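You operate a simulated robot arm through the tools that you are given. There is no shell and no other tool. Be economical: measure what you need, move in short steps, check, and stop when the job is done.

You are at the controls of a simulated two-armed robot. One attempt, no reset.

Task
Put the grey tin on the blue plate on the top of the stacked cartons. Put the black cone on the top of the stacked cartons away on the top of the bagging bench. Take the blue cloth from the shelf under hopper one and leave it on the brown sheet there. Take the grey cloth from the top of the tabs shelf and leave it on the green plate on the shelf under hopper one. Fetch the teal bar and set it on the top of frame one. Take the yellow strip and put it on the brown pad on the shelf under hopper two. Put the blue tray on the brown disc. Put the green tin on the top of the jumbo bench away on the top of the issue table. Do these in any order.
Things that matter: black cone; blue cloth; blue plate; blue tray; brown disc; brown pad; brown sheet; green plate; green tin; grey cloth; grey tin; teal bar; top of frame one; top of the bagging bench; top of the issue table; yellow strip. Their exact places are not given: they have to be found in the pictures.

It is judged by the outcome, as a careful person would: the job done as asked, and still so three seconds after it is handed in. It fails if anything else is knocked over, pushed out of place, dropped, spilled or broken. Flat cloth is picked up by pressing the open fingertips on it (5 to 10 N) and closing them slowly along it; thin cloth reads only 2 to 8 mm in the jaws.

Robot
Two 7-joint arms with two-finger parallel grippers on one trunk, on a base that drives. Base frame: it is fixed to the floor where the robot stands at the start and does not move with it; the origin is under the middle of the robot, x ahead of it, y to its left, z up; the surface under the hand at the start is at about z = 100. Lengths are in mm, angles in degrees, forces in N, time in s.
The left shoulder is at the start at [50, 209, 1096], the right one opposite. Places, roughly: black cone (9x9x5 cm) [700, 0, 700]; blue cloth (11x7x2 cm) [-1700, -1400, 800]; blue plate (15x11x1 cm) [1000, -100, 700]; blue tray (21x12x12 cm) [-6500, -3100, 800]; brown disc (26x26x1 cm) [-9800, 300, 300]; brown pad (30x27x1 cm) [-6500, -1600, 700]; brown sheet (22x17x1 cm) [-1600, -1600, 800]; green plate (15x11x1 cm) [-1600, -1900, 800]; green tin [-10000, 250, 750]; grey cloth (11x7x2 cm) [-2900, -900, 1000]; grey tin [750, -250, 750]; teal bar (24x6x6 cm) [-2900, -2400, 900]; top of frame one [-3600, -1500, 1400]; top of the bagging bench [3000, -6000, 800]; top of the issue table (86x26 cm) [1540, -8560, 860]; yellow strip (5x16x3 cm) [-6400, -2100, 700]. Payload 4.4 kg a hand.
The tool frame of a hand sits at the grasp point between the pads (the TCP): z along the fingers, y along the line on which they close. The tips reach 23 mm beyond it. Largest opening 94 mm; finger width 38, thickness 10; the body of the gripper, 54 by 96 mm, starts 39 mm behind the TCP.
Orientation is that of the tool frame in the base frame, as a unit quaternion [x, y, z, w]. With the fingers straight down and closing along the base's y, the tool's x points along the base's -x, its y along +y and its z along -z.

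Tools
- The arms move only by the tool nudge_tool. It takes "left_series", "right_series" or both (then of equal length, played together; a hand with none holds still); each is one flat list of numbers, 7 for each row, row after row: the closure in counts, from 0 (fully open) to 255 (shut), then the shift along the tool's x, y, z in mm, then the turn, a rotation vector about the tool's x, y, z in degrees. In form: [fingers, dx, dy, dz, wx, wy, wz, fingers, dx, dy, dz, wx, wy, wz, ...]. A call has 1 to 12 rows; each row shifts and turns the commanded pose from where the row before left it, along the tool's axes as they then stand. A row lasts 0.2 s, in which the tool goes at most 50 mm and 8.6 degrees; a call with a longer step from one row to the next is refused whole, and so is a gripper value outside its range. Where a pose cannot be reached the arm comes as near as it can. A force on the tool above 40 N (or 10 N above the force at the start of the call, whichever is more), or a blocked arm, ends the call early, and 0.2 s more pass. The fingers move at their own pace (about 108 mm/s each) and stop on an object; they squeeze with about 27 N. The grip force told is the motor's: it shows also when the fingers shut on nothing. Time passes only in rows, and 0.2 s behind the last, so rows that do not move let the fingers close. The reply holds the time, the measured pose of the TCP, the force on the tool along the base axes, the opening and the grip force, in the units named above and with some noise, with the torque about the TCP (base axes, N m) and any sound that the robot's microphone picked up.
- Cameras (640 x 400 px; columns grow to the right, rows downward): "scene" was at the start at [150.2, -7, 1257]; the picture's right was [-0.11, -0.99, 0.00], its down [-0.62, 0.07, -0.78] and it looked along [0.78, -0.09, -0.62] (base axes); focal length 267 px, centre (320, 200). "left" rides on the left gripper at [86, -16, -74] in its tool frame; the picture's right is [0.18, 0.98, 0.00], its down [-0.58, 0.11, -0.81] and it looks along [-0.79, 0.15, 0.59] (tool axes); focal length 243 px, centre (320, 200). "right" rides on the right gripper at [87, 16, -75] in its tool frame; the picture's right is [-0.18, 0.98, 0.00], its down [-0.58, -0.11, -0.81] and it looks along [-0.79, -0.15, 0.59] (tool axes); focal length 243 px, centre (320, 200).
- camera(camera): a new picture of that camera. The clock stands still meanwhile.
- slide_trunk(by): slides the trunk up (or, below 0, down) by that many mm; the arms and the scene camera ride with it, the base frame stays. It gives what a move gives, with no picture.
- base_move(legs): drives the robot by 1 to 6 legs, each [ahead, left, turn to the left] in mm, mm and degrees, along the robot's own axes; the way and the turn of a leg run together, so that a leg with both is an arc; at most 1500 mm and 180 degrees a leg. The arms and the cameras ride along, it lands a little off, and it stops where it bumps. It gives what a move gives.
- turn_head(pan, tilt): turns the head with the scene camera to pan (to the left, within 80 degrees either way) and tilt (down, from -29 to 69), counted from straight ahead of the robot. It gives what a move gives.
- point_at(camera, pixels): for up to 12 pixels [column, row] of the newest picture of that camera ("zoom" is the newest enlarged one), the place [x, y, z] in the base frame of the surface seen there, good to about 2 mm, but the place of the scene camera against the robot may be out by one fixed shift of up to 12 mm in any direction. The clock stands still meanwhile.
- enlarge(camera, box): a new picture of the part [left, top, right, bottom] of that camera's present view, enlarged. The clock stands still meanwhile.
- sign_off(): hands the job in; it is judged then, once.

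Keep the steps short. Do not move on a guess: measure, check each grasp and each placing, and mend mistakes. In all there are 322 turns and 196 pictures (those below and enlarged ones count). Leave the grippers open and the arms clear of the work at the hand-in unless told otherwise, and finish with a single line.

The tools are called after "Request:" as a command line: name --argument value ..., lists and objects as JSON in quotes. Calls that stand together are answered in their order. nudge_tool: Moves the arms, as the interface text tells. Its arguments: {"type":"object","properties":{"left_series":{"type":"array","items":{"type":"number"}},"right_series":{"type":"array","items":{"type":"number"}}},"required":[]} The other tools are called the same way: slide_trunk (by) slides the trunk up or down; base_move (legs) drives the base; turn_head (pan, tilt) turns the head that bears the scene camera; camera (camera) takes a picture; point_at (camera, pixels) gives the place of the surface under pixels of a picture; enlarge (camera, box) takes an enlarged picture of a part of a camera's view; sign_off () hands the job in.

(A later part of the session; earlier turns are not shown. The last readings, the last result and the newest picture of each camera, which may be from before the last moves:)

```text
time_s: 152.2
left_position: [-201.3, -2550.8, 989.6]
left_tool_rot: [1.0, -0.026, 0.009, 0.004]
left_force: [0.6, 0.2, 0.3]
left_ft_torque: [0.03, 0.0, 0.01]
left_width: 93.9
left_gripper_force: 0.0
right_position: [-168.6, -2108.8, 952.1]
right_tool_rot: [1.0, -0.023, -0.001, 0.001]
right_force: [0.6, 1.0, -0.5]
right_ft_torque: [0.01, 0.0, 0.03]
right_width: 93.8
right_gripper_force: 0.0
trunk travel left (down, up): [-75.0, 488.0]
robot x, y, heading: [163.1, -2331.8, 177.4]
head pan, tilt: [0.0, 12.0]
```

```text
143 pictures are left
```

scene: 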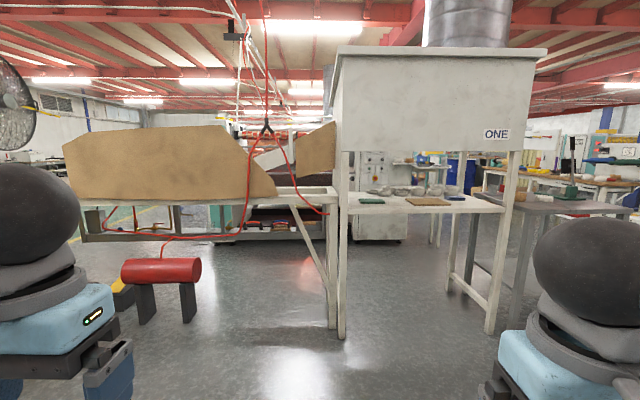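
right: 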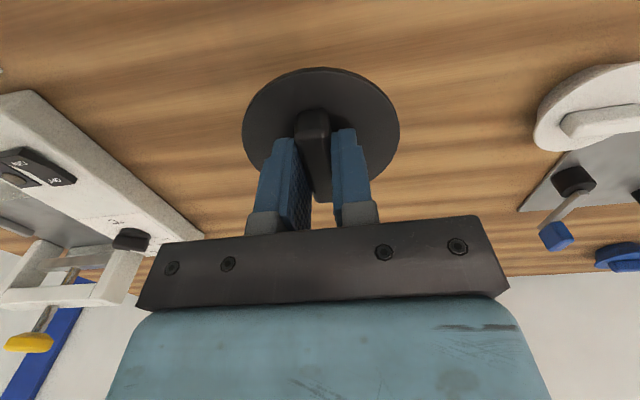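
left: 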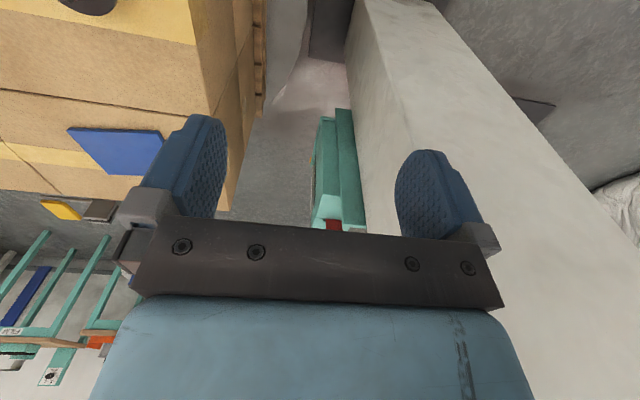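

Hopper ONE stands ahead, with its shelf holding the green plate (378,190), brown sheet (430,201) and blue cloth (457,197). I enlarge and measure.

Request:
enlarge --camera "scene" --box '[330, 120, 530, 260]'

Request:
point_at --camera "scene" --pixels '[[350, 208], [500, 209], [378, 191], [430, 202], [456, 198], [500, 200], [352, 195], [343, 335], [492, 325], [340, 60], [525, 155], [420, 207]]'

```text
2.86 times, centred on (430, 190) of scene
```

zoom: 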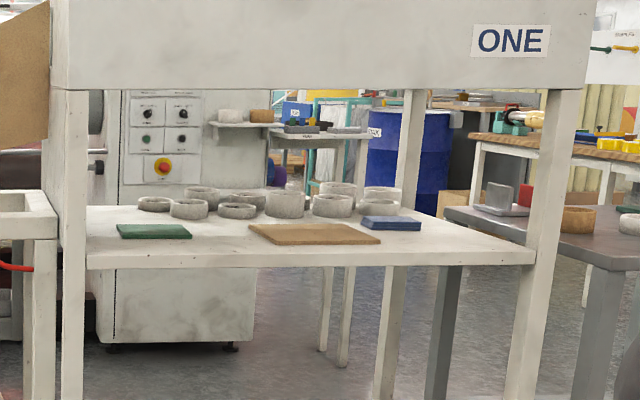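

```text
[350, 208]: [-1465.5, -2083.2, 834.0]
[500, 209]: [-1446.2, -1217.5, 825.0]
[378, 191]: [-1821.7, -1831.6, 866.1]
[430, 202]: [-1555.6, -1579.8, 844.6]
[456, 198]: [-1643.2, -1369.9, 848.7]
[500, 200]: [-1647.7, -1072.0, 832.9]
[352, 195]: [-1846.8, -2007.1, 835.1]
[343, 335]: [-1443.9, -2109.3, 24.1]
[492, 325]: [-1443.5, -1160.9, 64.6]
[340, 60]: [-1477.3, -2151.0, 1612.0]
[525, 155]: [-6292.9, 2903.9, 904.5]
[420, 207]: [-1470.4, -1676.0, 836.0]
```

The shelf: front edge x≈-1460, top ≈ 838, hopper bottom about 1118. I drive closer, to about (-950,-1580) facing west.

Request:
base_move --legs '[[300, 0, 2.6], [0, -750, 0], [780, 0, 0]]'

Request:
turn_head --pan 0 --tilt 25

Request:
camera --camera "scene"

```text
time_s: 164.7
left_position: [-1275.6, -1812.0, 989.1]
left_tool_rot: [1.0, -0.005, 0.009, 0.004]
left_force: [-0.4, 0.9, 0.1]
left_ft_torque: [0.01, 0.02, 0.02]
left_width: 93.9
left_gripper_force: 0.1
right_position: [-1262.9, -1368.8, 951.4]
right_tool_rot: [1.0, 0.0, -0.001, 0.0]
right_force: [-0.3, 0.1, 1.1]
right_ft_torque: [0.0, 0.02, -0.01]
right_width: 94.1
right_gripper_force: 0.0
trunk travel left (down, up): [-75.0, 488.0]
robot x, y, heading: [-923.4, -1575.4, -179.9]
head pan, tilt: [0.0, 12.0]
```

```text
time_s: 165.4
left_position: [-1275.1, -1811.3, 989.8]
left_tool_rot: [1.0, -0.005, 0.009, 0.004]
left_force: [-0.8, -0.4, -0.5]
left_ft_torque: [0.01, 0.0, 0.0]
left_width: 94.0
left_gripper_force: 0.0
right_position: [-1262.7, -1368.7, 951.4]
right_tool_rot: [1.0, 0.0, -0.001, 0.001]
right_force: [1.0, 0.6, 0.0]
right_ft_torque: [-0.02, -0.01, 0.0]
right_width: 94.1
right_gripper_force: 0.2
trunk travel left (down, up): [-75.0, 488.0]
robot x, y, heading: [-919.9, -1573.9, -179.9]
head pan, tilt: [0.0, 25.0]
```

```text
141 pictures are left
```

scene: 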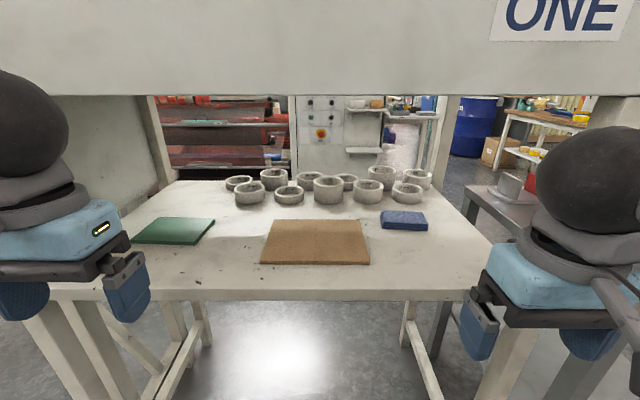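

Request:
enlarge --camera "scene" --box '[350, 160, 460, 240]'

Request:
point_at --camera "scene" --pixels '[[384, 212], [423, 213], [427, 226], [383, 226], [405, 219], [263, 262], [370, 262], [366, 222], [275, 222], [320, 93], [420, 295], [250, 200]]'

```text
5.00 times, centred on (405, 200) of scene
```

zoom: 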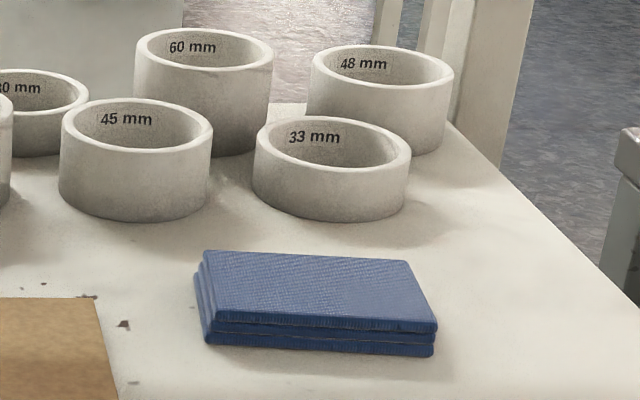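

```text
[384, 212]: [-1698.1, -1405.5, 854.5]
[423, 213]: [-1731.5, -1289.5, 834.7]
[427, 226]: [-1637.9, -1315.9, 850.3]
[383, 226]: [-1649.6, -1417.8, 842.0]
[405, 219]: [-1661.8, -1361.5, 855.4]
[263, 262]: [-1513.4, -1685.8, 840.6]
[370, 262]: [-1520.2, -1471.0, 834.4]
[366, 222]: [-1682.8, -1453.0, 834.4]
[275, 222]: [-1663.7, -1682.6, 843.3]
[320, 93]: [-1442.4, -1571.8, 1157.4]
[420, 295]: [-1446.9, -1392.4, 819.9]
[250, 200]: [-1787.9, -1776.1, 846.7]
```

The blue cloth is a folded pad, about 110 (y) × 70 (x) × 20 mm, centre ≈ (-1665,-1362). The hopper's underside is at ≈1157. I measure the wrist height to see if a vertical hand fits beneath.

Request:
point_at --camera "scene" --pixels '[[590, 130], [560, 150], [600, 180], [20, 80], [320, 94], [600, 95], [500, 300], [585, 220]]'

Request:
camera --camera "right"

```text
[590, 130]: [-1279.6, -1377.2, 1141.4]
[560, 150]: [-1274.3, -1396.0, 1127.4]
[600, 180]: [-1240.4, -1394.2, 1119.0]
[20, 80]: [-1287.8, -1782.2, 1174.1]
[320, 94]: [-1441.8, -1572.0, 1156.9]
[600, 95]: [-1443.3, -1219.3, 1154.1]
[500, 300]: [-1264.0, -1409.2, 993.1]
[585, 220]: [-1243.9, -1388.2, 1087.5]
```

```text
139 pictures are left
```

right: 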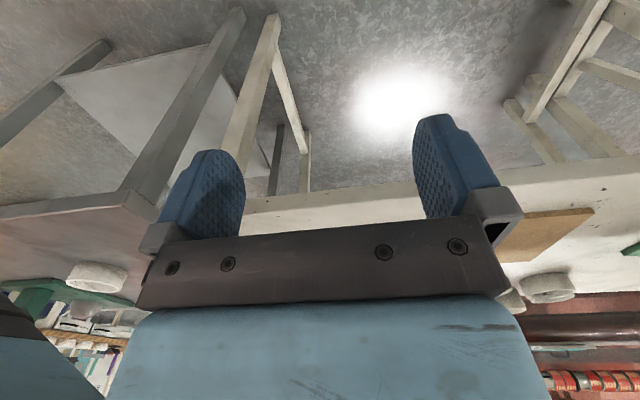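

Request:
enlarge --camera "scene" --box '[350, 160, 460, 240]'

Request:
point_at --camera "zoom" --pixels '[[212, 256], [402, 266], [430, 318], [220, 316], [320, 290], [140, 330], [320, 380], [500, 300], [330, 205]]'

```text
5.00 times, centred on (405, 200) of scene
```

zoom: 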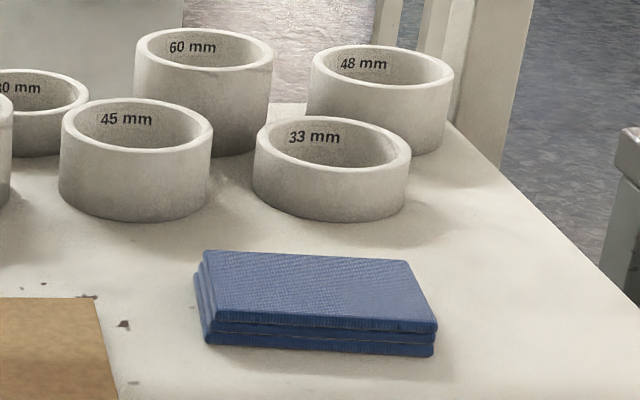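

```text
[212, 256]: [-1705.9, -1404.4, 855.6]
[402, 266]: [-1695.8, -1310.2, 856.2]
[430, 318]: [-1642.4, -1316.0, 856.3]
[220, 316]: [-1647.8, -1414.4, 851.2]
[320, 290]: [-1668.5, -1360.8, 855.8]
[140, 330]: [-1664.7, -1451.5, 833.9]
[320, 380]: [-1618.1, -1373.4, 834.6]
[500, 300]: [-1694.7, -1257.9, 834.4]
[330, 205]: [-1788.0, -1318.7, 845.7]
```

Cloth centre ≈ (-1675,-1355), long side nearly along y. A vertical hand fits (wrist top ≈ TCP+200). I lower the trunk 46 mm and turn the right hand -84° so the jaws close along x, still outside the hopper.

Request:
slide_trunk --by -46

Request:
nudge_tool --right_series '[0, 0, 0, 0, 0, 0, -8.4, 0, 0, 0, 0, 0, 0, -8.4, 0, 0, 0, 0, 0, 0, -8.4, 0, 0, 0, 0, 0, 0, -8.4, 0, 0, 0, 0, 0, 0, -8.4, 0, 0, 0, 0, 0, 0, -8.4, 0, 0, 0, 0, 0, 0, -8.4, 0, 0, 0, 0, 0, 0, -8.4, 0, 0, 0, 0, 0, 0, -8.4, 0, 0, 0, 0, 0, 0, -8.4, 0, 0, 0, 0, 0, 0, 0]'

Request:
camera --camera "scene"

```text
time_s: 166.3
left_position: [-1274.2, -1811.4, 944.1]
left_tool_rot: [1.0, -0.005, 0.008, 0.003]
left_force: [0.3, -0.1, -0.8]
left_ft_torque: [0.02, 0.02, 0.01]
left_width: 94.0
left_gripper_force: 0.0
right_position: [-1262.7, -1368.2, 905.6]
right_tool_rot: [1.0, 0.0, -0.001, 0.0]
right_force: [0.4, 0.1, 0.5]
right_ft_torque: [0.0, -0.05, 0.01]
right_width: 94.0
right_gripper_force: 0.1
trunk travel left (down, up): [-29.0, 534.0]
robot x, y, heading: [-922.2, -1571.6, -180.1]
head pan, tilt: [0.0, 25.0]
```

```text
time_s: 168.7
left_position: [-1275.0, -1809.8, 942.4]
left_tool_rot: [1.0, -0.004, 0.009, 0.003]
left_force: [0.9, 1.1, 0.8]
left_ft_torque: [-0.01, -0.03, -0.02]
left_width: 94.2
left_gripper_force: 0.1
right_position: [-1263.2, -1370.0, 906.4]
right_tool_rot: [0.743, 0.67, 0.0, -0.001]
right_force: [-0.3, 0.8, -0.4]
right_ft_torque: [0.01, 0.0, 0.0]
right_width: 94.1
right_gripper_force: 0.2
trunk travel left (down, up): [-29.0, 534.0]
robot x, y, heading: [-917.5, -1576.1, -179.9]
head pan, tilt: [0.0, 25.0]
```

```text
137 pictures are left
```

scene: 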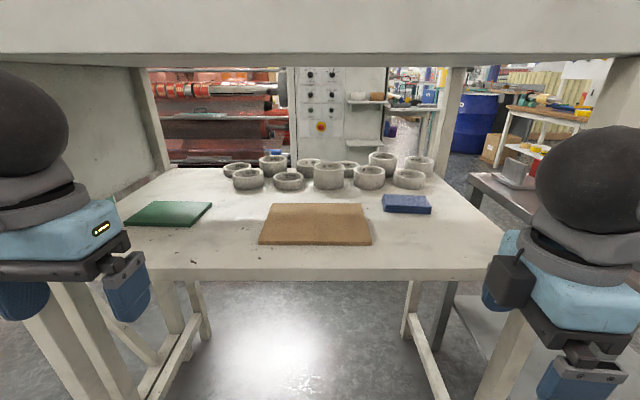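

The hand is turned. I slide it forward under the hopper in part, then check with the camera.

Request:
nudge_tool --right_series '[0, -3, -45, 0, 0, 0, 0, 0, -3, -45, 0, 0, 0, 0, 0, -3, -45, 0, 0, 0, 0, 0, -3, -45, 0, 0, 0, 0, 0, -3, -45, 0, 0, 0, 0, 0, -3, -45, 0, 0, 0, 0, 0, 0, 0, 0, 0, 0, 0]'

Request:
camera --camera "scene"

Request:
camera --camera "right"

```text
time_s: 170.5
left_position: [-1259.1, -1809.4, 950.6]
left_tool_rot: [1.0, -0.011, 0.002, 0.003]
left_force: [0.1, 0.3, -0.1]
left_ft_torque: [0.04, 0.01, -0.02]
left_width: 93.8
left_gripper_force: 0.1
right_position: [-1503.7, -1359.7, 910.0]
right_tool_rot: [0.74, 0.673, -0.001, -0.007]
right_force: [0.2, 0.6, -0.5]
right_ft_torque: [0.01, -0.02, 0.02]
right_width: 93.9
right_gripper_force: 0.0
trunk travel left (down, up): [-29.0, 534.0]
robot x, y, heading: [-908.6, -1579.0, 179.1]
head pan, tilt: [0.0, 25.0]
stopped in row 7 (right hand): the arm was blocked; the commanded pose is now the measured one
```

```text
136 pictures are left
```

scene: 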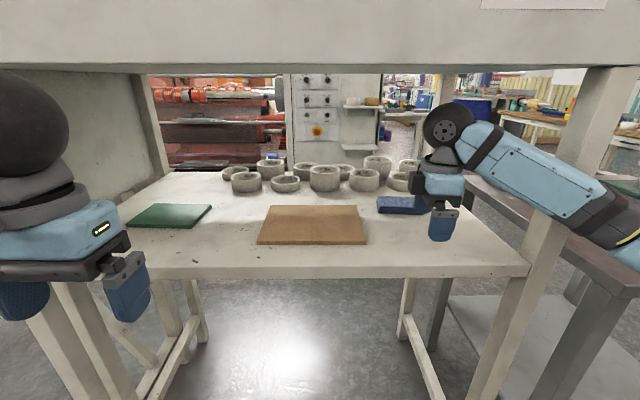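

```text
135 pictures are left
```

right: 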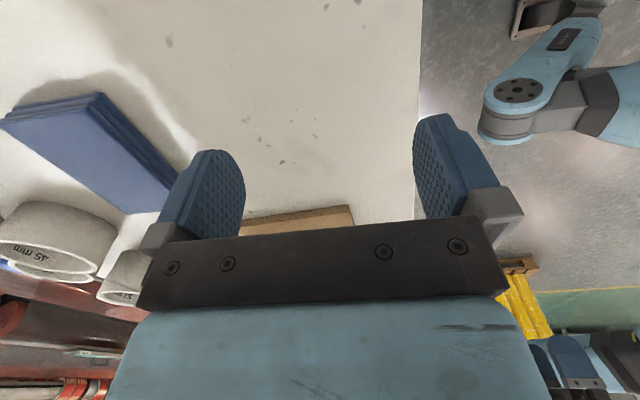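

The forearm met the hopper's right front leg (elbow points outward). I withdraw the hand; then I'll shift the base left so the arm comes in from the middle.

Request:
nudge_tool --right_series '[0, 3, 40, 0, 0, 0, 0, 0, 3, 45, 0, 0, 0, 0, 0, 3, 45, 0, 0, 0, 0, 0, 3, 45, 0, 0, 0, 0, 0, 3, 45, 0, 0, 0, 0, 0, 0, 0, 0, 0, 0, 0]'

Request:
base_move --legs '[[0, 0, 0.9], [0, 290, 0], [70, 0, 0]]'

Request:
camera --camera "scene"

```text
time_s: 171.9
left_position: [-1269.0, -1808.4, 943.5]
left_tool_rot: [1.0, -0.008, 0.009, 0.003]
left_force: [0.4, 0.4, -0.8]
left_ft_torque: [-0.03, 0.03, 0.0]
left_width: 94.0
left_gripper_force: 0.2
right_position: [-1298.2, -1368.0, 900.0]
right_tool_rot: [0.739, 0.674, 0.005, 0.0]
right_force: [-0.8, -0.1, -0.3]
right_ft_torque: [-0.01, -0.01, -0.01]
right_width: 93.7
right_gripper_force: 0.0
trunk travel left (down, up): [-29.0, 534.0]
robot x, y, heading: [-915.2, -1578.4, 179.5]
head pan, tilt: [0.0, 25.0]
```

```text
time_s: 176.0
left_position: [-1333.3, -2106.3, 942.5]
left_tool_rot: [1.0, -0.001, 0.01, 0.003]
left_force: [-0.5, -0.5, -1.0]
left_ft_torque: [-0.03, -0.01, 0.01]
left_width: 93.9
left_gripper_force: 0.1
right_position: [-1368.7, -1664.5, 898.9]
right_tool_rot: [0.734, 0.679, 0.004, 0.0]
right_force: [-0.2, 1.2, 0.0]
right_ft_torque: [0.0, 0.03, -0.03]
right_width: 94.2
right_gripper_force: 0.2
trunk travel left (down, up): [-29.0, 534.0]
robot x, y, heading: [-979.6, -1868.3, -179.6]
head pan, tilt: [0.0, 25.0]
```

```text
134 pictures are left
```

scene: 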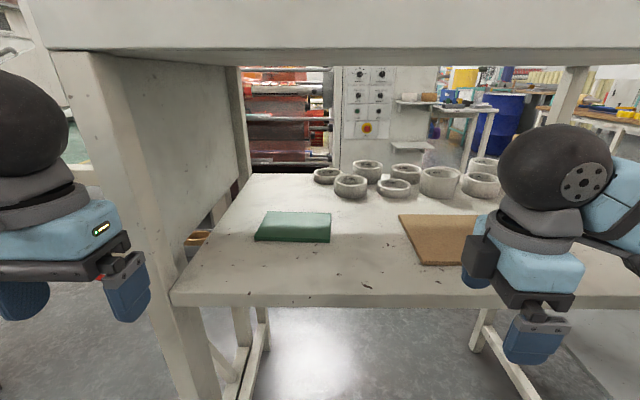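

Now I move diagonally in under the hopper toward the cloth.

Request:
nudge_tool --right_series '[0, 28, -32, -1, 0, 0, 0, 0, 28, -32, -1, 0, 0, 0, 0, 28, -32, -1, 0, 0, 0, 0, 28, -32, -1, 0, 0, 0, 0, 28, -32, -1, 0, 0, 0, 0, 28, -32, -1, 0, 0, 0, 0, 28, -32, -1, 0, 0, 0, 0, 28, -32, 0, 0, 0, 0, 0, 0, 0, 0, 0, 0, 0]'

Request:
camera --camera "right"

Request:
camera --camera "scene"

```text
time_s: 178.0
left_position: [-1332.1, -2105.7, 943.2]
left_tool_rot: [1.0, -0.001, 0.009, 0.004]
left_force: [0.1, 0.4, -0.2]
left_ft_torque: [0.01, -0.01, 0.02]
left_width: 94.2
left_gripper_force: 0.0
right_position: [-1605.5, -1423.1, 904.2]
right_tool_rot: [0.734, 0.679, 0.004, -0.001]
right_force: [0.0, -0.2, 0.2]
right_ft_torque: [0.01, 0.03, -0.06]
right_width: 94.0
right_gripper_force: 0.0
trunk travel left (down, up): [-29.0, 534.0]
robot x, y, heading: [-981.2, -1866.2, -179.7]
head pan, tilt: [0.0, 25.0]
```

```text
133 pictures are left
```

right: 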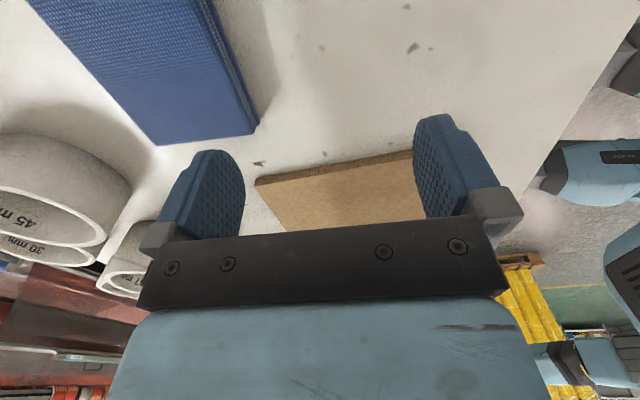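

```text
132 pictures are left
```

scene: 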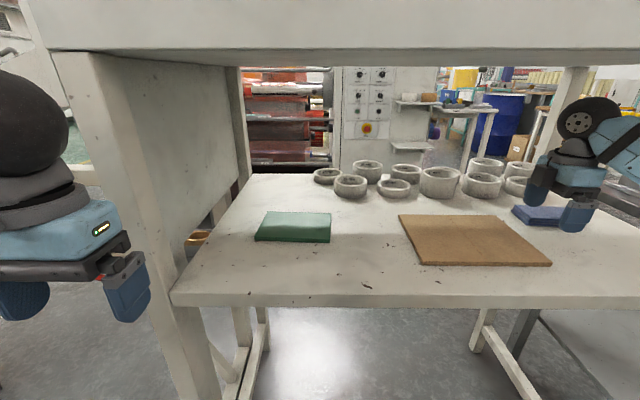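

Measure the cloth and the brown sheet from the right camera.

Request:
point_at --camera "right" --pixels '[[145, 125], [232, 105], [190, 50], [60, 20], [212, 20], [265, 105], [256, 182], [411, 155], [330, 200], [300, 120]]'

```text
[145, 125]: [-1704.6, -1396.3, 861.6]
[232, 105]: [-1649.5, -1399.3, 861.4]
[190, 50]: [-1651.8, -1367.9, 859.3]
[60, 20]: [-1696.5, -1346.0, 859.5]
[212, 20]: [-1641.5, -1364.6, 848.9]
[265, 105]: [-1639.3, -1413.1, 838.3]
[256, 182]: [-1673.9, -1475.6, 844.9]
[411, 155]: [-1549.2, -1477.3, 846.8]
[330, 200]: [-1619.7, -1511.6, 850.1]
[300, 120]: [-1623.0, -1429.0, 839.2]
```

Cloth spans x ≈ -1705…-1640 and is centred at y≈-1357. I move over it and look again before lowering.

Request:
nudge_tool --right_series '[0, 30, -36, 0, 0, 0, 0, 0, 30, -36, 0, 0, 0, 1.5, 0, 0, 0, 10, 0, 0, 0, 0, 0, 0, 0, 0, 0, 0]'

Request:
camera --camera "right"

```text
time_s: 179.0
left_position: [-1331.5, -2105.4, 944.4]
left_tool_rot: [1.0, -0.001, 0.008, 0.004]
left_force: [-0.4, 0.3, 0.1]
left_ft_torque: [-0.03, -0.01, 0.0]
left_width: 94.0
left_gripper_force: 0.1
right_position: [-1671.4, -1358.9, 894.2]
right_tool_rot: [0.743, 0.669, 0.004, 0.0]
right_force: [-0.9, -0.2, -0.2]
right_ft_torque: [0.0, -0.01, -0.01]
right_width: 93.9
right_gripper_force: 0.0
trunk travel left (down, up): [-29.0, 534.0]
robot x, y, heading: [-981.3, -1869.6, -179.9]
head pan, tilt: [0.0, 25.0]
```

```text
131 pictures are left
```

right: 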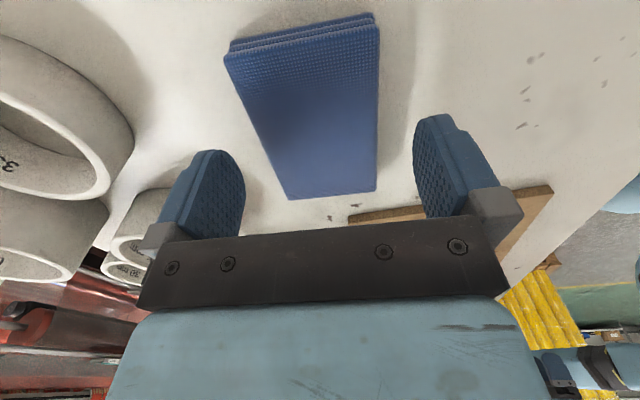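

Request:
point_at --camera "right" --pixels '[[230, 58], [374, 28], [372, 187], [291, 195], [320, 110]]'

```text
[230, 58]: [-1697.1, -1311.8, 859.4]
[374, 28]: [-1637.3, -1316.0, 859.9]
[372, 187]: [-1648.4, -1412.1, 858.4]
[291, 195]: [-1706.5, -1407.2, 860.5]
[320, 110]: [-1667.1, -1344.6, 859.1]
```

Well centred. I lower to TCP 865 and close gently in steps.

Request:
nudge_tool --right_series '[0, -3, -1, 15, 0, 0, 0, 0, 0, 0, 14, 0, 0, 0, 40, 0, 0, 0, 0, 0, 0, 70, 0, 0, 0, 0, 0, 0, 90, 0, 0, 0, 0, 0, 0, 110, 0, 0, 0, 0, 0, 0, 130, 0, 0, 0, 0, 0, 0, 130, 0, 0, 0, 0, 0, 0]'

Request:
camera --camera "right"

```text
time_s: 180.8
left_position: [-1332.0, -2105.9, 942.6]
left_tool_rot: [1.0, -0.001, 0.008, 0.004]
left_force: [-0.3, -0.1, 0.0]
left_ft_torque: [0.01, -0.01, 0.01]
left_width: 94.2
left_gripper_force: 0.1
right_position: [-1672.4, -1358.2, 866.5]
right_tool_rot: [0.743, 0.669, 0.004, -0.001]
right_force: [1.2, 0.6, 1.8]
right_ft_torque: [0.04, 0.04, -0.06]
right_width: 67.1
right_gripper_force: 27.0
trunk travel left (down, up): [-29.0, 534.0]
robot x, y, heading: [-979.9, -1868.0, -179.8]
head pan, tilt: [0.0, 25.0]
```

```text
130 pictures are left
```

right: 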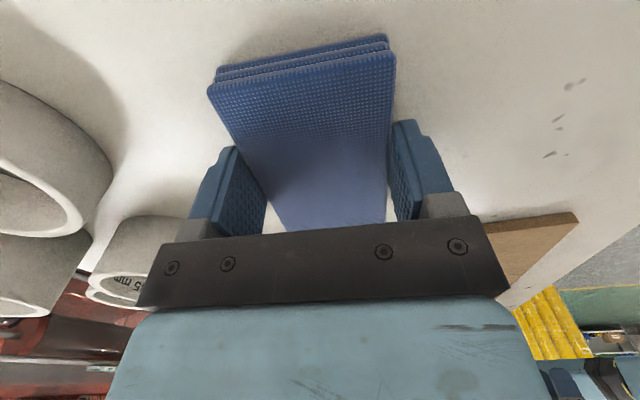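

Firm grip at 67 mm. I lift 5 then 25 mm and check.

Request:
nudge_tool --right_series '[255, 0, 0, 0, 0, 0, 0, 255, 0, 0, -5, 0, 0, 0, 255, 0, 0, -12, 0, 0, 0, 255, 0, 0, -12, 0, 0, 0, 255, 0, 0, 0, 0, 0, 0]'

Request:
camera --camera "scene"

```text
time_s: 182.0
left_position: [-1332.4, -2105.9, 943.2]
left_tool_rot: [1.0, -0.001, 0.009, 0.003]
left_force: [-0.8, 0.1, -0.2]
left_ft_torque: [0.02, -0.01, 0.0]
left_width: 94.2
left_gripper_force: 0.0
right_position: [-1674.1, -1359.1, 896.0]
right_tool_rot: [0.743, 0.669, 0.004, 0.0]
right_force: [-0.7, -0.4, -0.4]
right_ft_torque: [0.02, -0.02, -0.02]
right_width: 67.0
right_gripper_force: 27.2
trunk travel left (down, up): [-29.0, 534.0]
robot x, y, heading: [-980.8, -1867.9, -179.5]
head pan, tilt: [0.0, 25.0]
```

```text
129 pictures are left
```

scene: 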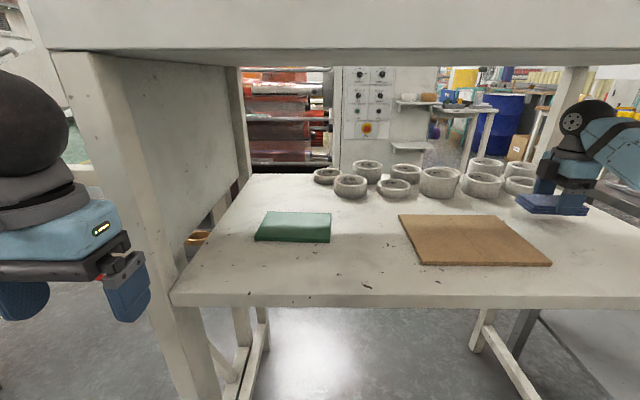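

The cloth is up and held. I measure the sheet's corners and move over it.

Request:
point_at --camera "scene" --pixels '[[400, 216], [503, 216], [548, 264], [423, 262], [258, 214], [330, 215], [328, 240], [257, 238]]'

Request:
nudge_tool --right_series '[255, -36, 16, 0, 0, 0, 0, 255, -36, 16, 0, 0, 0, 0, 255, -36, 16, 0, 0, 0, 0, 255, -36, 16, 0, 0, 0, 0, 255, -36, 16, 0, 0, 0, 0, 255, -36, 16, 0, 0, 0, 0, 255, 0, 0, 0, 0, 0, 0]'

Request:
camera --camera "right"

```text
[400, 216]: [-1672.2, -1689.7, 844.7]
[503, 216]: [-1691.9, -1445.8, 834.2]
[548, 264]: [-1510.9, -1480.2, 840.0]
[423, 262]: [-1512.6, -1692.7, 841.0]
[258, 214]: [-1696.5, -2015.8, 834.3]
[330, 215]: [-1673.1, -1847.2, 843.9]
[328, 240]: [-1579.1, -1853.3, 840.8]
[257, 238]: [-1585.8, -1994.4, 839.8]
```

```text
time_s: 183.6
left_position: [-1332.1, -2106.2, 942.9]
left_tool_rot: [1.0, -0.001, 0.008, 0.003]
left_force: [0.2, 0.0, 0.3]
left_ft_torque: [0.02, 0.03, 0.01]
left_width: 93.9
left_gripper_force: 0.0
right_position: [-1600.7, -1584.0, 897.1]
right_tool_rot: [0.743, 0.669, 0.005, 0.0]
right_force: [-0.6, -0.2, -0.7]
right_ft_torque: [-0.03, 0.01, 0.01]
right_width: 67.1
right_gripper_force: 26.8
trunk travel left (down, up): [-29.0, 534.0]
robot x, y, heading: [-976.4, -1865.4, -179.5]
head pan, tilt: [0.0, 25.0]
```

```text
128 pictures are left
```

right: 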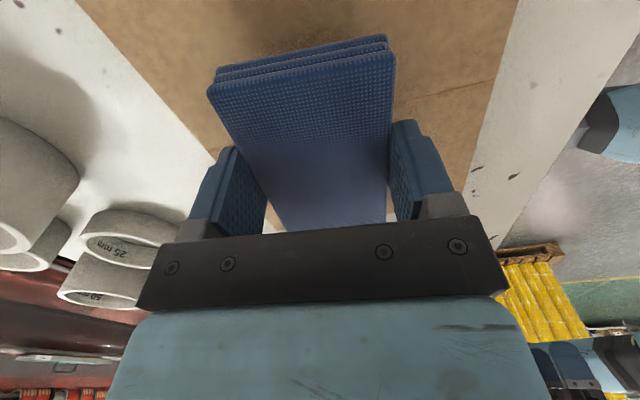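

Centred over the sheet. I lower slowly to contact.

Request:
nudge_tool --right_series '[255, 4, 4, 10, 0, 0, 0, 255, 0, 0, 10, 0, 0, 0, 255, 0, 0, 2, 0, 0, 0, 255, 0, 0, 1, 0, 0, 0, 255, 0, 0, 0, 0, 0, 0]'

Request:
nudge_tool --right_series '[255, 0, 0, 1, 0, 0, 0, 255, 0, 0, 1, 0, 0, 0, 255, 0, 0, 0, 0, 0, 0]'

```text
time_s: 184.8
left_position: [-1331.8, -2107.2, 944.5]
left_tool_rot: [1.0, -0.001, 0.009, 0.003]
left_force: [-0.3, 0.0, 0.6]
left_ft_torque: [0.01, 0.03, 0.02]
left_width: 93.8
left_gripper_force: 0.0
right_position: [-1596.1, -1581.7, 875.9]
right_tool_rot: [0.743, 0.669, 0.003, -0.003]
right_force: [-9.4, 1.6, 28.3]
right_ft_torque: [-0.04, 0.19, -0.06]
right_width: 66.7
right_gripper_force: 27.0
trunk travel left (down, up): [-29.0, 534.0]
robot x, y, heading: [-977.4, -1870.9, -179.6]
head pan, tilt: [0.0, 25.0]
```

```text
time_s: 185.6
left_position: [-1330.0, -2107.4, 944.2]
left_tool_rot: [1.0, -0.001, 0.007, 0.003]
left_force: [0.2, 1.3, -0.9]
left_ft_torque: [0.05, 0.0, -0.02]
left_width: 94.4
left_gripper_force: 0.0
right_position: [-1595.9, -1580.9, 875.0]
right_tool_rot: [0.743, 0.669, 0.003, -0.003]
right_force: [-8.0, 1.6, 36.1]
right_ft_torque: [-0.22, 0.31, -0.1]
right_width: 67.0
right_gripper_force: 27.5
trunk travel left (down, up): [-29.0, 534.0]
robot x, y, heading: [-981.3, -1868.2, -179.6]
head pan, tilt: [0.0, 25.0]
```

Firm contact already (36 N). I ease up 3 mm, open, and rise.

Request:
nudge_tool --right_series '[255, 0, 0, -3, 0, 0, 0, 150, 0, 0, 0, 0, 0, 0, 50, 0, 0, 0, 0, 0, 0, 0, 0, 0, 0, 0, 0, 0, 0, 0, 0, -15, 0, 0, 0, 0, 0, 0, -15, 0, 0, 0, 0, 0, 0, 0, 0, 0, 0]'

Request:
camera --camera "right"

```text
time_s: 187.2
left_position: [-1333.2, -2105.8, 944.0]
left_tool_rot: [1.0, 0.0, 0.009, 0.004]
left_force: [-0.8, 0.3, -0.5]
left_ft_torque: [-0.02, 0.01, -0.01]
left_width: 94.2
left_gripper_force: 0.1
right_position: [-1596.0, -1580.8, 903.4]
right_tool_rot: [0.743, 0.669, 0.004, 0.0]
right_force: [0.6, 0.7, -0.6]
right_ft_torque: [0.0, 0.05, 0.0]
right_width: 94.2
right_gripper_force: 0.0
trunk travel left (down, up): [-29.0, 534.0]
robot x, y, heading: [-977.9, -1868.0, -179.4]
head pan, tilt: [0.0, 25.0]
```

```text
127 pictures are left
```

right: 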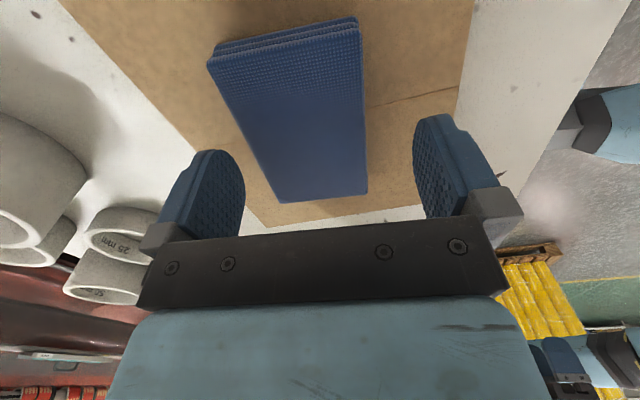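

The blue cloth lies on the sheet. I withdraw the hand from under the hopper, then back off and look north-west for the way to the tabs shelf.

Request:
nudge_tool --right_series '[0, 0, 45, 0, 0, 0, 0, 0, 0, 45, 0, 0, 0, 0, 0, 0, 45, 0, 0, 0, 0, 0, 0, 45, 0, 0, 0, 0, 0, 0, 45, 0, 0, 0, 0, 0, 0, 45, 0, 0, 0, 0, 0, 0, 0, 0, 0, 0, 0]'

Request:
base_move --legs '[[-500, 0, 0]]'

Request:
turn_head --pan -40 --tilt 15

Request:
camera --camera "scene"

```text
time_s: 188.8
left_position: [-1331.9, -2105.3, 943.6]
left_tool_rot: [1.0, -0.001, 0.008, 0.004]
left_force: [0.1, 0.0, -0.9]
left_ft_torque: [-0.02, 0.02, 0.02]
left_width: 94.1
left_gripper_force: 0.1
right_position: [-1327.1, -1609.7, 905.8]
right_tool_rot: [0.743, 0.67, 0.004, -0.001]
right_force: [-0.1, 0.0, 0.5]
right_ft_torque: [0.0, -0.02, 0.02]
right_width: 94.2
right_gripper_force: 0.1
trunk travel left (down, up): [-29.0, 534.0]
robot x, y, heading: [-976.8, -1866.5, -179.4]
head pan, tilt: [0.0, 25.0]
```

```text
time_s: 191.8
left_position: [-827.3, -2102.2, 943.9]
left_tool_rot: [1.0, 0.004, 0.009, 0.004]
left_force: [-0.2, -0.3, -0.2]
left_ft_torque: [0.03, 0.02, 0.02]
left_width: 94.2
left_gripper_force: 0.1
right_position: [-827.4, -1606.3, 906.7]
right_tool_rot: [0.74, 0.673, 0.004, -0.001]
right_force: [0.2, -0.4, 0.5]
right_ft_torque: [0.02, 0.05, -0.02]
right_width: 94.0
right_gripper_force: 0.1
trunk travel left (down, up): [-29.0, 534.0]
robot x, y, heading: [-474.4, -1862.2, -178.9]
head pan, tilt: [0.0, 25.0]
```

```text
time_s: 192.8
left_position: [-827.4, -2103.7, 944.0]
left_tool_rot: [1.0, 0.004, 0.009, 0.003]
left_force: [-0.1, -0.2, -0.1]
left_ft_torque: [0.02, 0.01, -0.03]
left_width: 93.9
left_gripper_force: 0.0
right_position: [-827.7, -1606.5, 905.1]
right_tool_rot: [0.74, 0.673, 0.004, 0.0]
right_force: [-0.6, 0.7, 0.4]
right_ft_torque: [0.0, 0.0, 0.01]
right_width: 94.0
right_gripper_force: 0.0
trunk travel left (down, up): [-29.0, 534.0]
robot x, y, heading: [-479.1, -1863.4, -178.9]
head pan, tilt: [-40.0, 15.0]
```

```text
126 pictures are left
```

scene: 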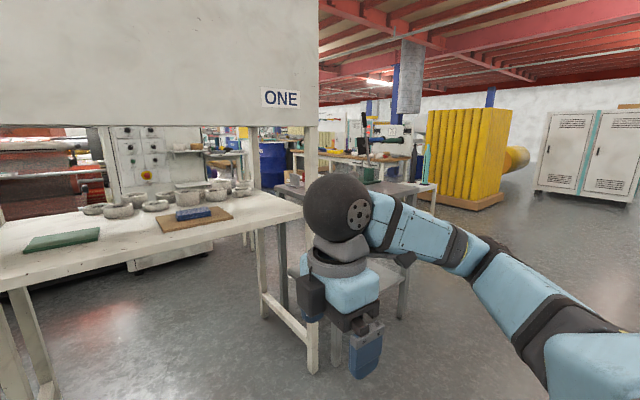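

Request:
enlarge --camera "scene" --box '[90, 100, 450, 260]'

Request:
point_at --camera "scene" --pixels '[[190, 151], [225, 153], [272, 165], [400, 190], [436, 186], [300, 185], [345, 320], [280, 300], [470, 206], [450, 240], [430, 300], [150, 260]]'

```text
1.78 times, centred on (270, 180) of scene
```

zoom: 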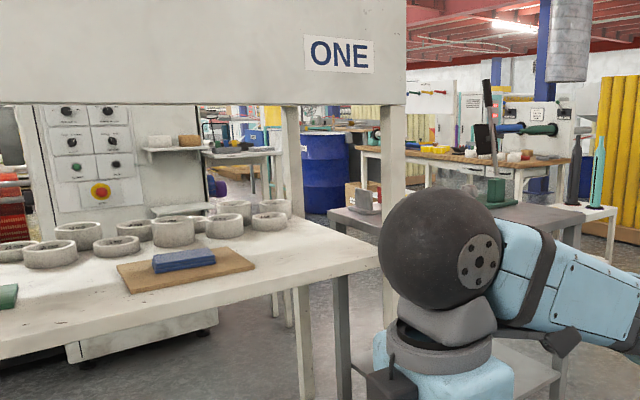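

```text
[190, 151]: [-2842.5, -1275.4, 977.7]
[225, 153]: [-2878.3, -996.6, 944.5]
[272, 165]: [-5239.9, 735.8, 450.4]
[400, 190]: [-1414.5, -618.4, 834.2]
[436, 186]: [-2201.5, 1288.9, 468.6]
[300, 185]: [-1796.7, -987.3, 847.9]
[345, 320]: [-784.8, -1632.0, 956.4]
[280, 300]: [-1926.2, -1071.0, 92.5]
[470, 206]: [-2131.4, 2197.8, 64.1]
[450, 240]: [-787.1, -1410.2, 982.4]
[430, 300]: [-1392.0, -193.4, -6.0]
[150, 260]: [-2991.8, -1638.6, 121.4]
```

The tabs shelf seems to be the small table beside the control cabinet, near (-2880,-990). I go north past the grey table and look.

Request:
base_move --legs '[[0, -1500, 0], [0, 0, -1]]'

Request:
turn_head --pan 0 --tilt 20

Request:
camera --camera "scene"

```text
time_s: 206.3
left_position: [-844.2, -608.3, 943.2]
left_tool_rot: [1.0, -0.02, 0.009, 0.004]
left_force: [0.4, 0.8, 0.8]
left_ft_torque: [0.01, -0.01, 0.0]
left_width: 94.0
left_gripper_force: 0.1
right_position: [-819.9, -113.8, 906.2]
right_tool_rot: [0.755, 0.655, 0.005, -0.001]
right_force: [0.2, 0.2, 0.9]
right_ft_torque: [0.01, 0.0, -0.03]
right_width: 94.0
right_gripper_force: 0.0
trunk travel left (down, up): [-29.0, 534.0]
robot x, y, heading: [-483.5, -382.3, 178.3]
head pan, tilt: [-40.0, 15.0]
```

```text
time_s: 207.3
left_position: [-844.6, -608.5, 943.2]
left_tool_rot: [1.0, -0.019, 0.01, 0.003]
left_force: [0.1, 0.1, 0.8]
left_ft_torque: [-0.01, 0.01, 0.01]
left_width: 94.1
left_gripper_force: 0.1
right_position: [-819.7, -113.1, 905.6]
right_tool_rot: [0.756, 0.655, 0.005, 0.0]
right_force: [-0.5, -0.8, 0.4]
right_ft_torque: [0.01, 0.01, 0.0]
right_width: 93.8
right_gripper_force: 0.0
trunk travel left (down, up): [-29.0, 534.0]
robot x, y, heading: [-485.8, -382.6, 178.5]
head pan, tilt: [0.0, 20.0]
```

```text
124 pictures are left
```

scene: 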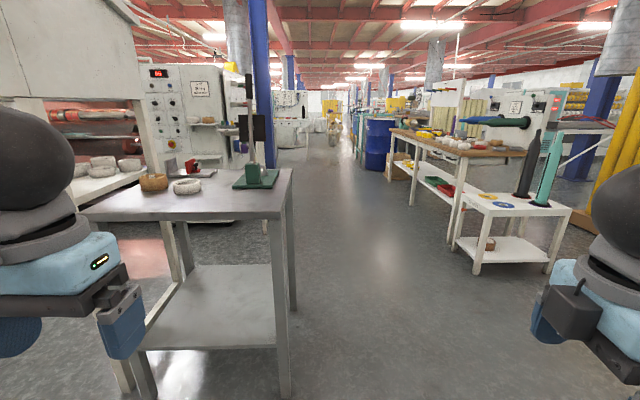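

Request:
enlarge --camera "scene" --box '[130, 70, 330, 210]'

Request:
point_at --camera "scene" --pixels '[[285, 385], [297, 295], [476, 270], [455, 200], [388, 150], [225, 128], [208, 124], [380, 170], [290, 175], [262, 225]]'

```text
2.86 times, centred on (230, 140) of scene
```

zoom: 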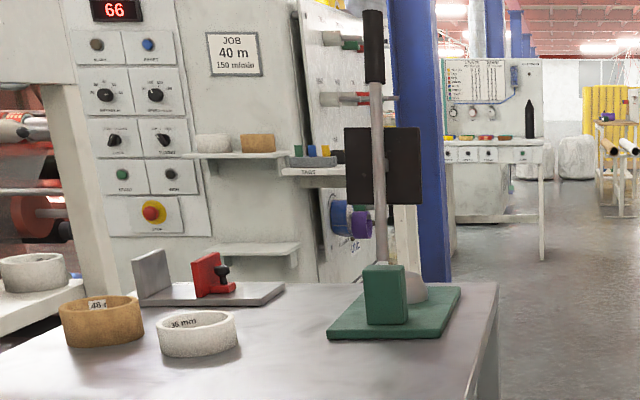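

```text
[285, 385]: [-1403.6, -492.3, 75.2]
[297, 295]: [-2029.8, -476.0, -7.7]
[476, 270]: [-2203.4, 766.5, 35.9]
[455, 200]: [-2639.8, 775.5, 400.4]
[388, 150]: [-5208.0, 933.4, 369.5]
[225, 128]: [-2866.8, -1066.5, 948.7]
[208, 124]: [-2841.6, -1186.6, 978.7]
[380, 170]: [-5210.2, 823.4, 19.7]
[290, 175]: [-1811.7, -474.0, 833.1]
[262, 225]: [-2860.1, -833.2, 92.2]
```

A wide lane runs west at y≈100. I drive to (-2330,100) and look toward the tabs shelf.

Request:
base_move --legs '[[0, 0, 1.5], [0, -480, 0], [1400, 0, 0], [400, 0, 0]]'

Request:
turn_head --pan 45 --tilt 20

Request:
camera --camera "scene"

```text
time_s: 220.9
left_position: [-2626.0, -135.6, 943.3]
left_tool_rot: [1.0, -0.012, 0.009, 0.003]
left_force: [-0.2, -0.6, 0.8]
left_ft_torque: [0.0, -0.04, 0.05]
left_width: 93.9
left_gripper_force: 0.0
right_position: [-2608.9, 360.5, 905.9]
right_tool_rot: [0.751, 0.66, 0.005, 0.0]
right_force: [-0.7, -0.1, 0.3]
right_ft_torque: [0.01, -0.02, 0.02]
right_width: 94.0
right_gripper_force: 0.0
trunk travel left (down, up): [-29.0, 534.0]
robot x, y, heading: [-2265.5, 97.5, 179.5]
head pan, tilt: [0.0, 20.0]
```

```text
time_s: 222.0
left_position: [-2623.7, -135.2, 944.3]
left_tool_rot: [1.0, -0.012, 0.009, 0.003]
left_force: [-0.1, -0.3, -0.7]
left_ft_torque: [-0.02, 0.0, 0.01]
left_width: 94.1
left_gripper_force: 0.0
right_position: [-2608.4, 361.3, 905.7]
right_tool_rot: [0.75, 0.661, 0.005, -0.001]
right_force: [0.4, 0.2, -0.7]
right_ft_torque: [0.01, 0.0, -0.01]
right_width: 93.9
right_gripper_force: 0.1
trunk travel left (down, up): [-29.0, 534.0]
robot x, y, heading: [-2266.5, 92.4, 179.3]
head pan, tilt: [45.0, 20.0]
```

```text
122 pictures are left
```

scene: 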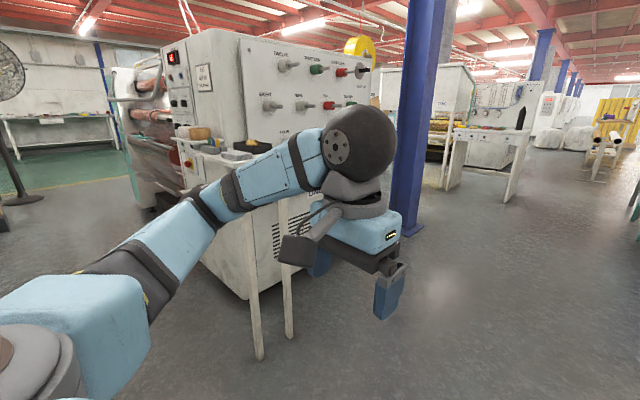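

Request:
enlarge --camera "scene" --box '[160, 90, 360, 230]'

Request:
point_at --camera "scene" --pixels '[[240, 154], [262, 150], [256, 350], [288, 325], [238, 158], [245, 290], [412, 230], [385, 180], [255, 250]]'

```text
2.86 times, centred on (260, 160) of scene
```

zoom: 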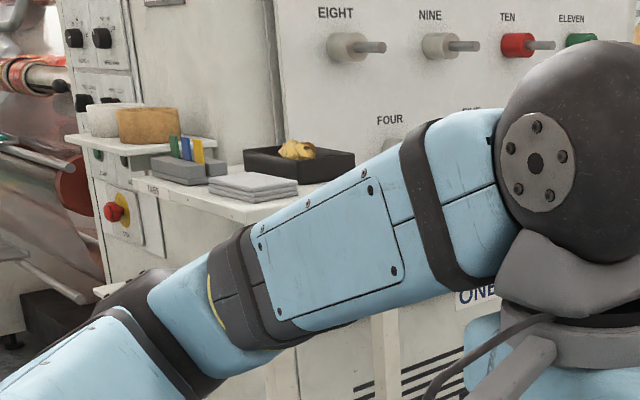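

```text
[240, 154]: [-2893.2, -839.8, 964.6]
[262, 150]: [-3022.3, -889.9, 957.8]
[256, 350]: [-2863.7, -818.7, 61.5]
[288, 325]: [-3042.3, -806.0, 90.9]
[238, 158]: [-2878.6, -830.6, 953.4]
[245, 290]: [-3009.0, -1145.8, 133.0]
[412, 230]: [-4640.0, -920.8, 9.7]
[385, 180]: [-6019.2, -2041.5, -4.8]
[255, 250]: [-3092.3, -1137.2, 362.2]
```

The grey cloth lies near the front edge of the tabs shelf, ≈ (-2893,-840,965), facing north. I drive west, turn south and approach.

Request:
base_move --legs '[[420, 0, 0], [0, 0, 90.5], [280, 0, 0]]'

Request:
turn_head --pan -20 --tilt 30

Request:
camera --camera "scene"

```text
time_s: 230.0
left_position: [-2482.8, -544.6, 943.5]
left_tool_rot: [0.725, 0.688, 0.01, -0.003]
left_force: [-0.7, 0.0, -0.2]
left_ft_torque: [0.02, -0.01, 0.01]
left_width: 94.2
left_gripper_force: 0.1
right_position: [-2978.5, -512.4, 906.3]
right_tool_rot: [0.078, 0.997, 0.003, -0.004]
right_force: [-1.3, 0.3, -0.3]
right_ft_torque: [0.02, 0.03, -0.01]
right_width: 93.9
right_gripper_force: 0.1
trunk travel left (down, up): [-29.0, 534.0]
robot x, y, heading: [-2702.6, -179.9, -92.4]
head pan, tilt: [45.0, 20.0]
```

```text
time_s: 231.3
left_position: [-2482.1, -543.3, 942.3]
left_tool_rot: [0.725, 0.688, 0.008, -0.003]
left_force: [0.3, 0.1, 0.0]
left_ft_torque: [-0.03, 0.01, -0.03]
left_width: 94.0
left_gripper_force: 0.0
right_position: [-2977.3, -512.8, 906.7]
right_tool_rot: [0.078, 0.997, 0.004, -0.004]
right_force: [0.0, 0.1, 0.7]
right_ft_torque: [0.02, -0.02, -0.01]
right_width: 93.9
right_gripper_force: 0.1
trunk travel left (down, up): [-29.0, 534.0]
robot x, y, heading: [-2704.4, -178.6, -92.8]
head pan, tilt: [-20.0, 30.0]
```

```text
120 pictures are left
```

scene: 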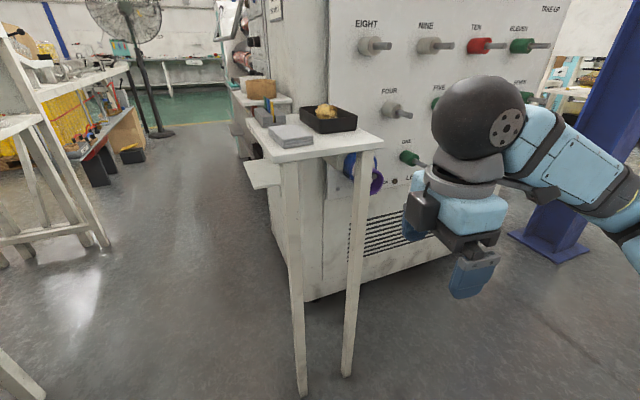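

The cloth is at (292,135). I raise the trunk 110 mm and measure the cloth.

Request:
slide_trunk --by 110

Request:
enlarge --camera "scene" --box '[230, 100, 390, 220]'

```text
time_s: 232.8
left_position: [-2482.7, -544.7, 1054.1]
left_tool_rot: [0.725, 0.688, 0.008, -0.004]
left_force: [-0.4, 1.2, 0.6]
left_ft_torque: [-0.01, 0.05, 0.04]
left_width: 94.1
left_gripper_force: 0.1
right_position: [-2976.9, -513.1, 1016.6]
right_tool_rot: [0.077, 0.997, 0.003, -0.004]
right_force: [-0.6, 0.9, -0.2]
right_ft_torque: [0.0, 0.01, 0.01]
right_width: 93.8
right_gripper_force: 0.0
trunk travel left (down, up): [-139.0, 424.0]
robot x, y, heading: [-2704.5, -177.5, -92.3]
head pan, tilt: [-20.0, 30.0]
```

```text
3.33 times, centred on (310, 160) of scene
```

zoom: 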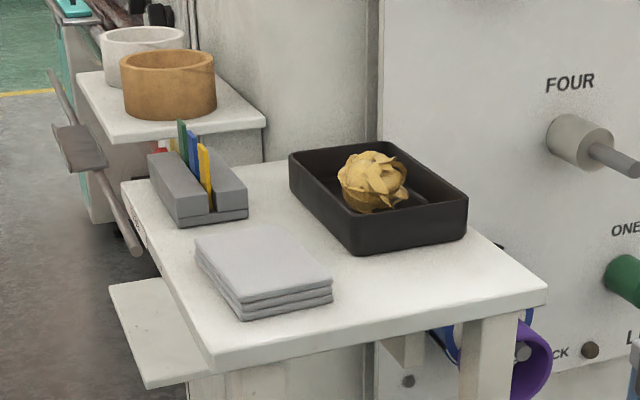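

Request:
point_at --camera "zoom" --pixels '[[198, 240], [275, 226], [330, 275], [243, 302], [262, 262], [400, 315], [350, 245], [247, 195], [185, 222], [205, 320], [180, 250]]'

```text
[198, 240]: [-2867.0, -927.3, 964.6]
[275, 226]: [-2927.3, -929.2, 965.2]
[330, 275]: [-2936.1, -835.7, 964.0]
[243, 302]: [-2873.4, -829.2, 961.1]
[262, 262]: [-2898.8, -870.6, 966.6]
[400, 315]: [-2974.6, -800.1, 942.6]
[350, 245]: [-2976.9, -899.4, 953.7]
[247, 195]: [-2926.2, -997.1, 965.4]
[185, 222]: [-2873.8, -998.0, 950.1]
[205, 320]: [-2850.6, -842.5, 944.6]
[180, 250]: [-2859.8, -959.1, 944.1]
```

Cloth centre ≈ (-2905,-882), long side along y. I turn the hand so the jaws close along x, then move over it.

Request:
nudge_tool --right_series '[0, 0, 0, 0, 0, 0, 8.5, 0, 0, 0, 0, 0, 0, 8.5, 0, 0, 0, 0, 0, 0, 8.5, 0, 0, 0, 0, 0, 0, 8.5, 0, 0, 0, 0, 0, 0, 8.5, 0, 0, 0, 0, 0, 0, 8.5, 0, 0, 0, 0, 0, 0, 8.5, 0, 0, 0, 0, 0, 0, 8.5, 0, 0, 0, 0, 0, 0, 8.5, 0, 0, 0, 0, 0, 0, 0]'

Request:
nudge_tool --right_series '[0, -46, 5, 0, 0, 0, 0, 0, -46, 5, 0, 0, 0, 0, 0, -46, 5, 0, 0, 0, 0, 0, -46, 5, 0, 0, 0, 0, 0, -46, 5, 0, 0, 0, 0, 0, -46, 5, 0, 0, 0, 0, 0, 0, 0, 0, 0, 0, 0]'

Request:
camera --camera "right"

```text
time_s: 234.9
left_position: [-2483.4, -542.9, 1054.2]
left_tool_rot: [0.725, 0.688, 0.009, -0.004]
left_force: [0.2, 0.0, 0.6]
left_ft_torque: [-0.01, -0.01, 0.01]
left_width: 93.8
left_gripper_force: 0.1
right_position: [-2976.8, -512.5, 1016.9]
right_tool_rot: [0.679, 0.734, 0.001, -0.004]
right_force: [-0.1, -0.3, -0.2]
right_ft_torque: [0.0, -0.02, -0.04]
right_width: 93.8
right_gripper_force: 0.1
trunk travel left (down, up): [-139.0, 424.0]
robot x, y, heading: [-2704.9, -178.8, -92.7]
head pan, tilt: [-20.0, 30.0]
```

```text
time_s: 236.6
left_position: [-2483.2, -543.6, 1054.5]
left_tool_rot: [0.725, 0.688, 0.008, -0.004]
left_force: [0.4, 0.2, 0.0]
left_ft_torque: [0.02, 0.01, 0.0]
left_width: 94.0
left_gripper_force: 0.0
right_position: [-2926.5, -784.8, 1015.0]
right_tool_rot: [0.678, 0.735, 0.0, -0.004]
right_force: [0.6, 0.8, -0.4]
right_ft_torque: [0.0, -0.03, -0.02]
right_width: 93.9
right_gripper_force: 0.0
trunk travel left (down, up): [-139.0, 424.0]
robot x, y, heading: [-2702.8, -176.6, -92.7]
head pan, tilt: [-20.0, 30.0]
```

```text
118 pictures are left
```

right: 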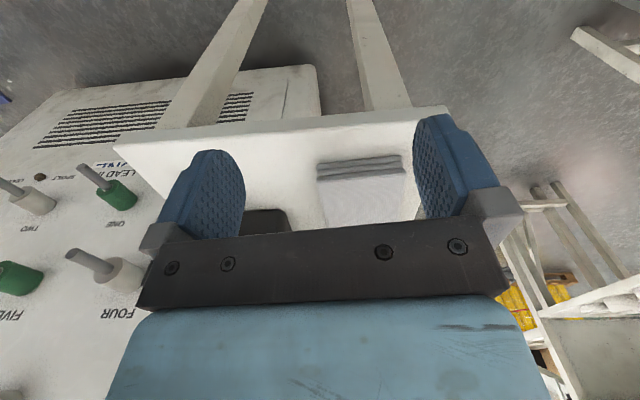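

Request:
point_at --camera "right" --pixels '[[321, 180], [402, 171], [405, 200], [330, 215], [365, 195], [300, 180], [255, 208], [425, 190]]'

```text
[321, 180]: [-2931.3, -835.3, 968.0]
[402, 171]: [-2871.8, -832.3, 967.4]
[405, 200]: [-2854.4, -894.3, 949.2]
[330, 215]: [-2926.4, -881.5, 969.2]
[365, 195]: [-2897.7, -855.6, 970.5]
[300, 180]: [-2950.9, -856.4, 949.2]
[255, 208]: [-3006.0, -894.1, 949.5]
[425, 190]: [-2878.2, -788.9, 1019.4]
```

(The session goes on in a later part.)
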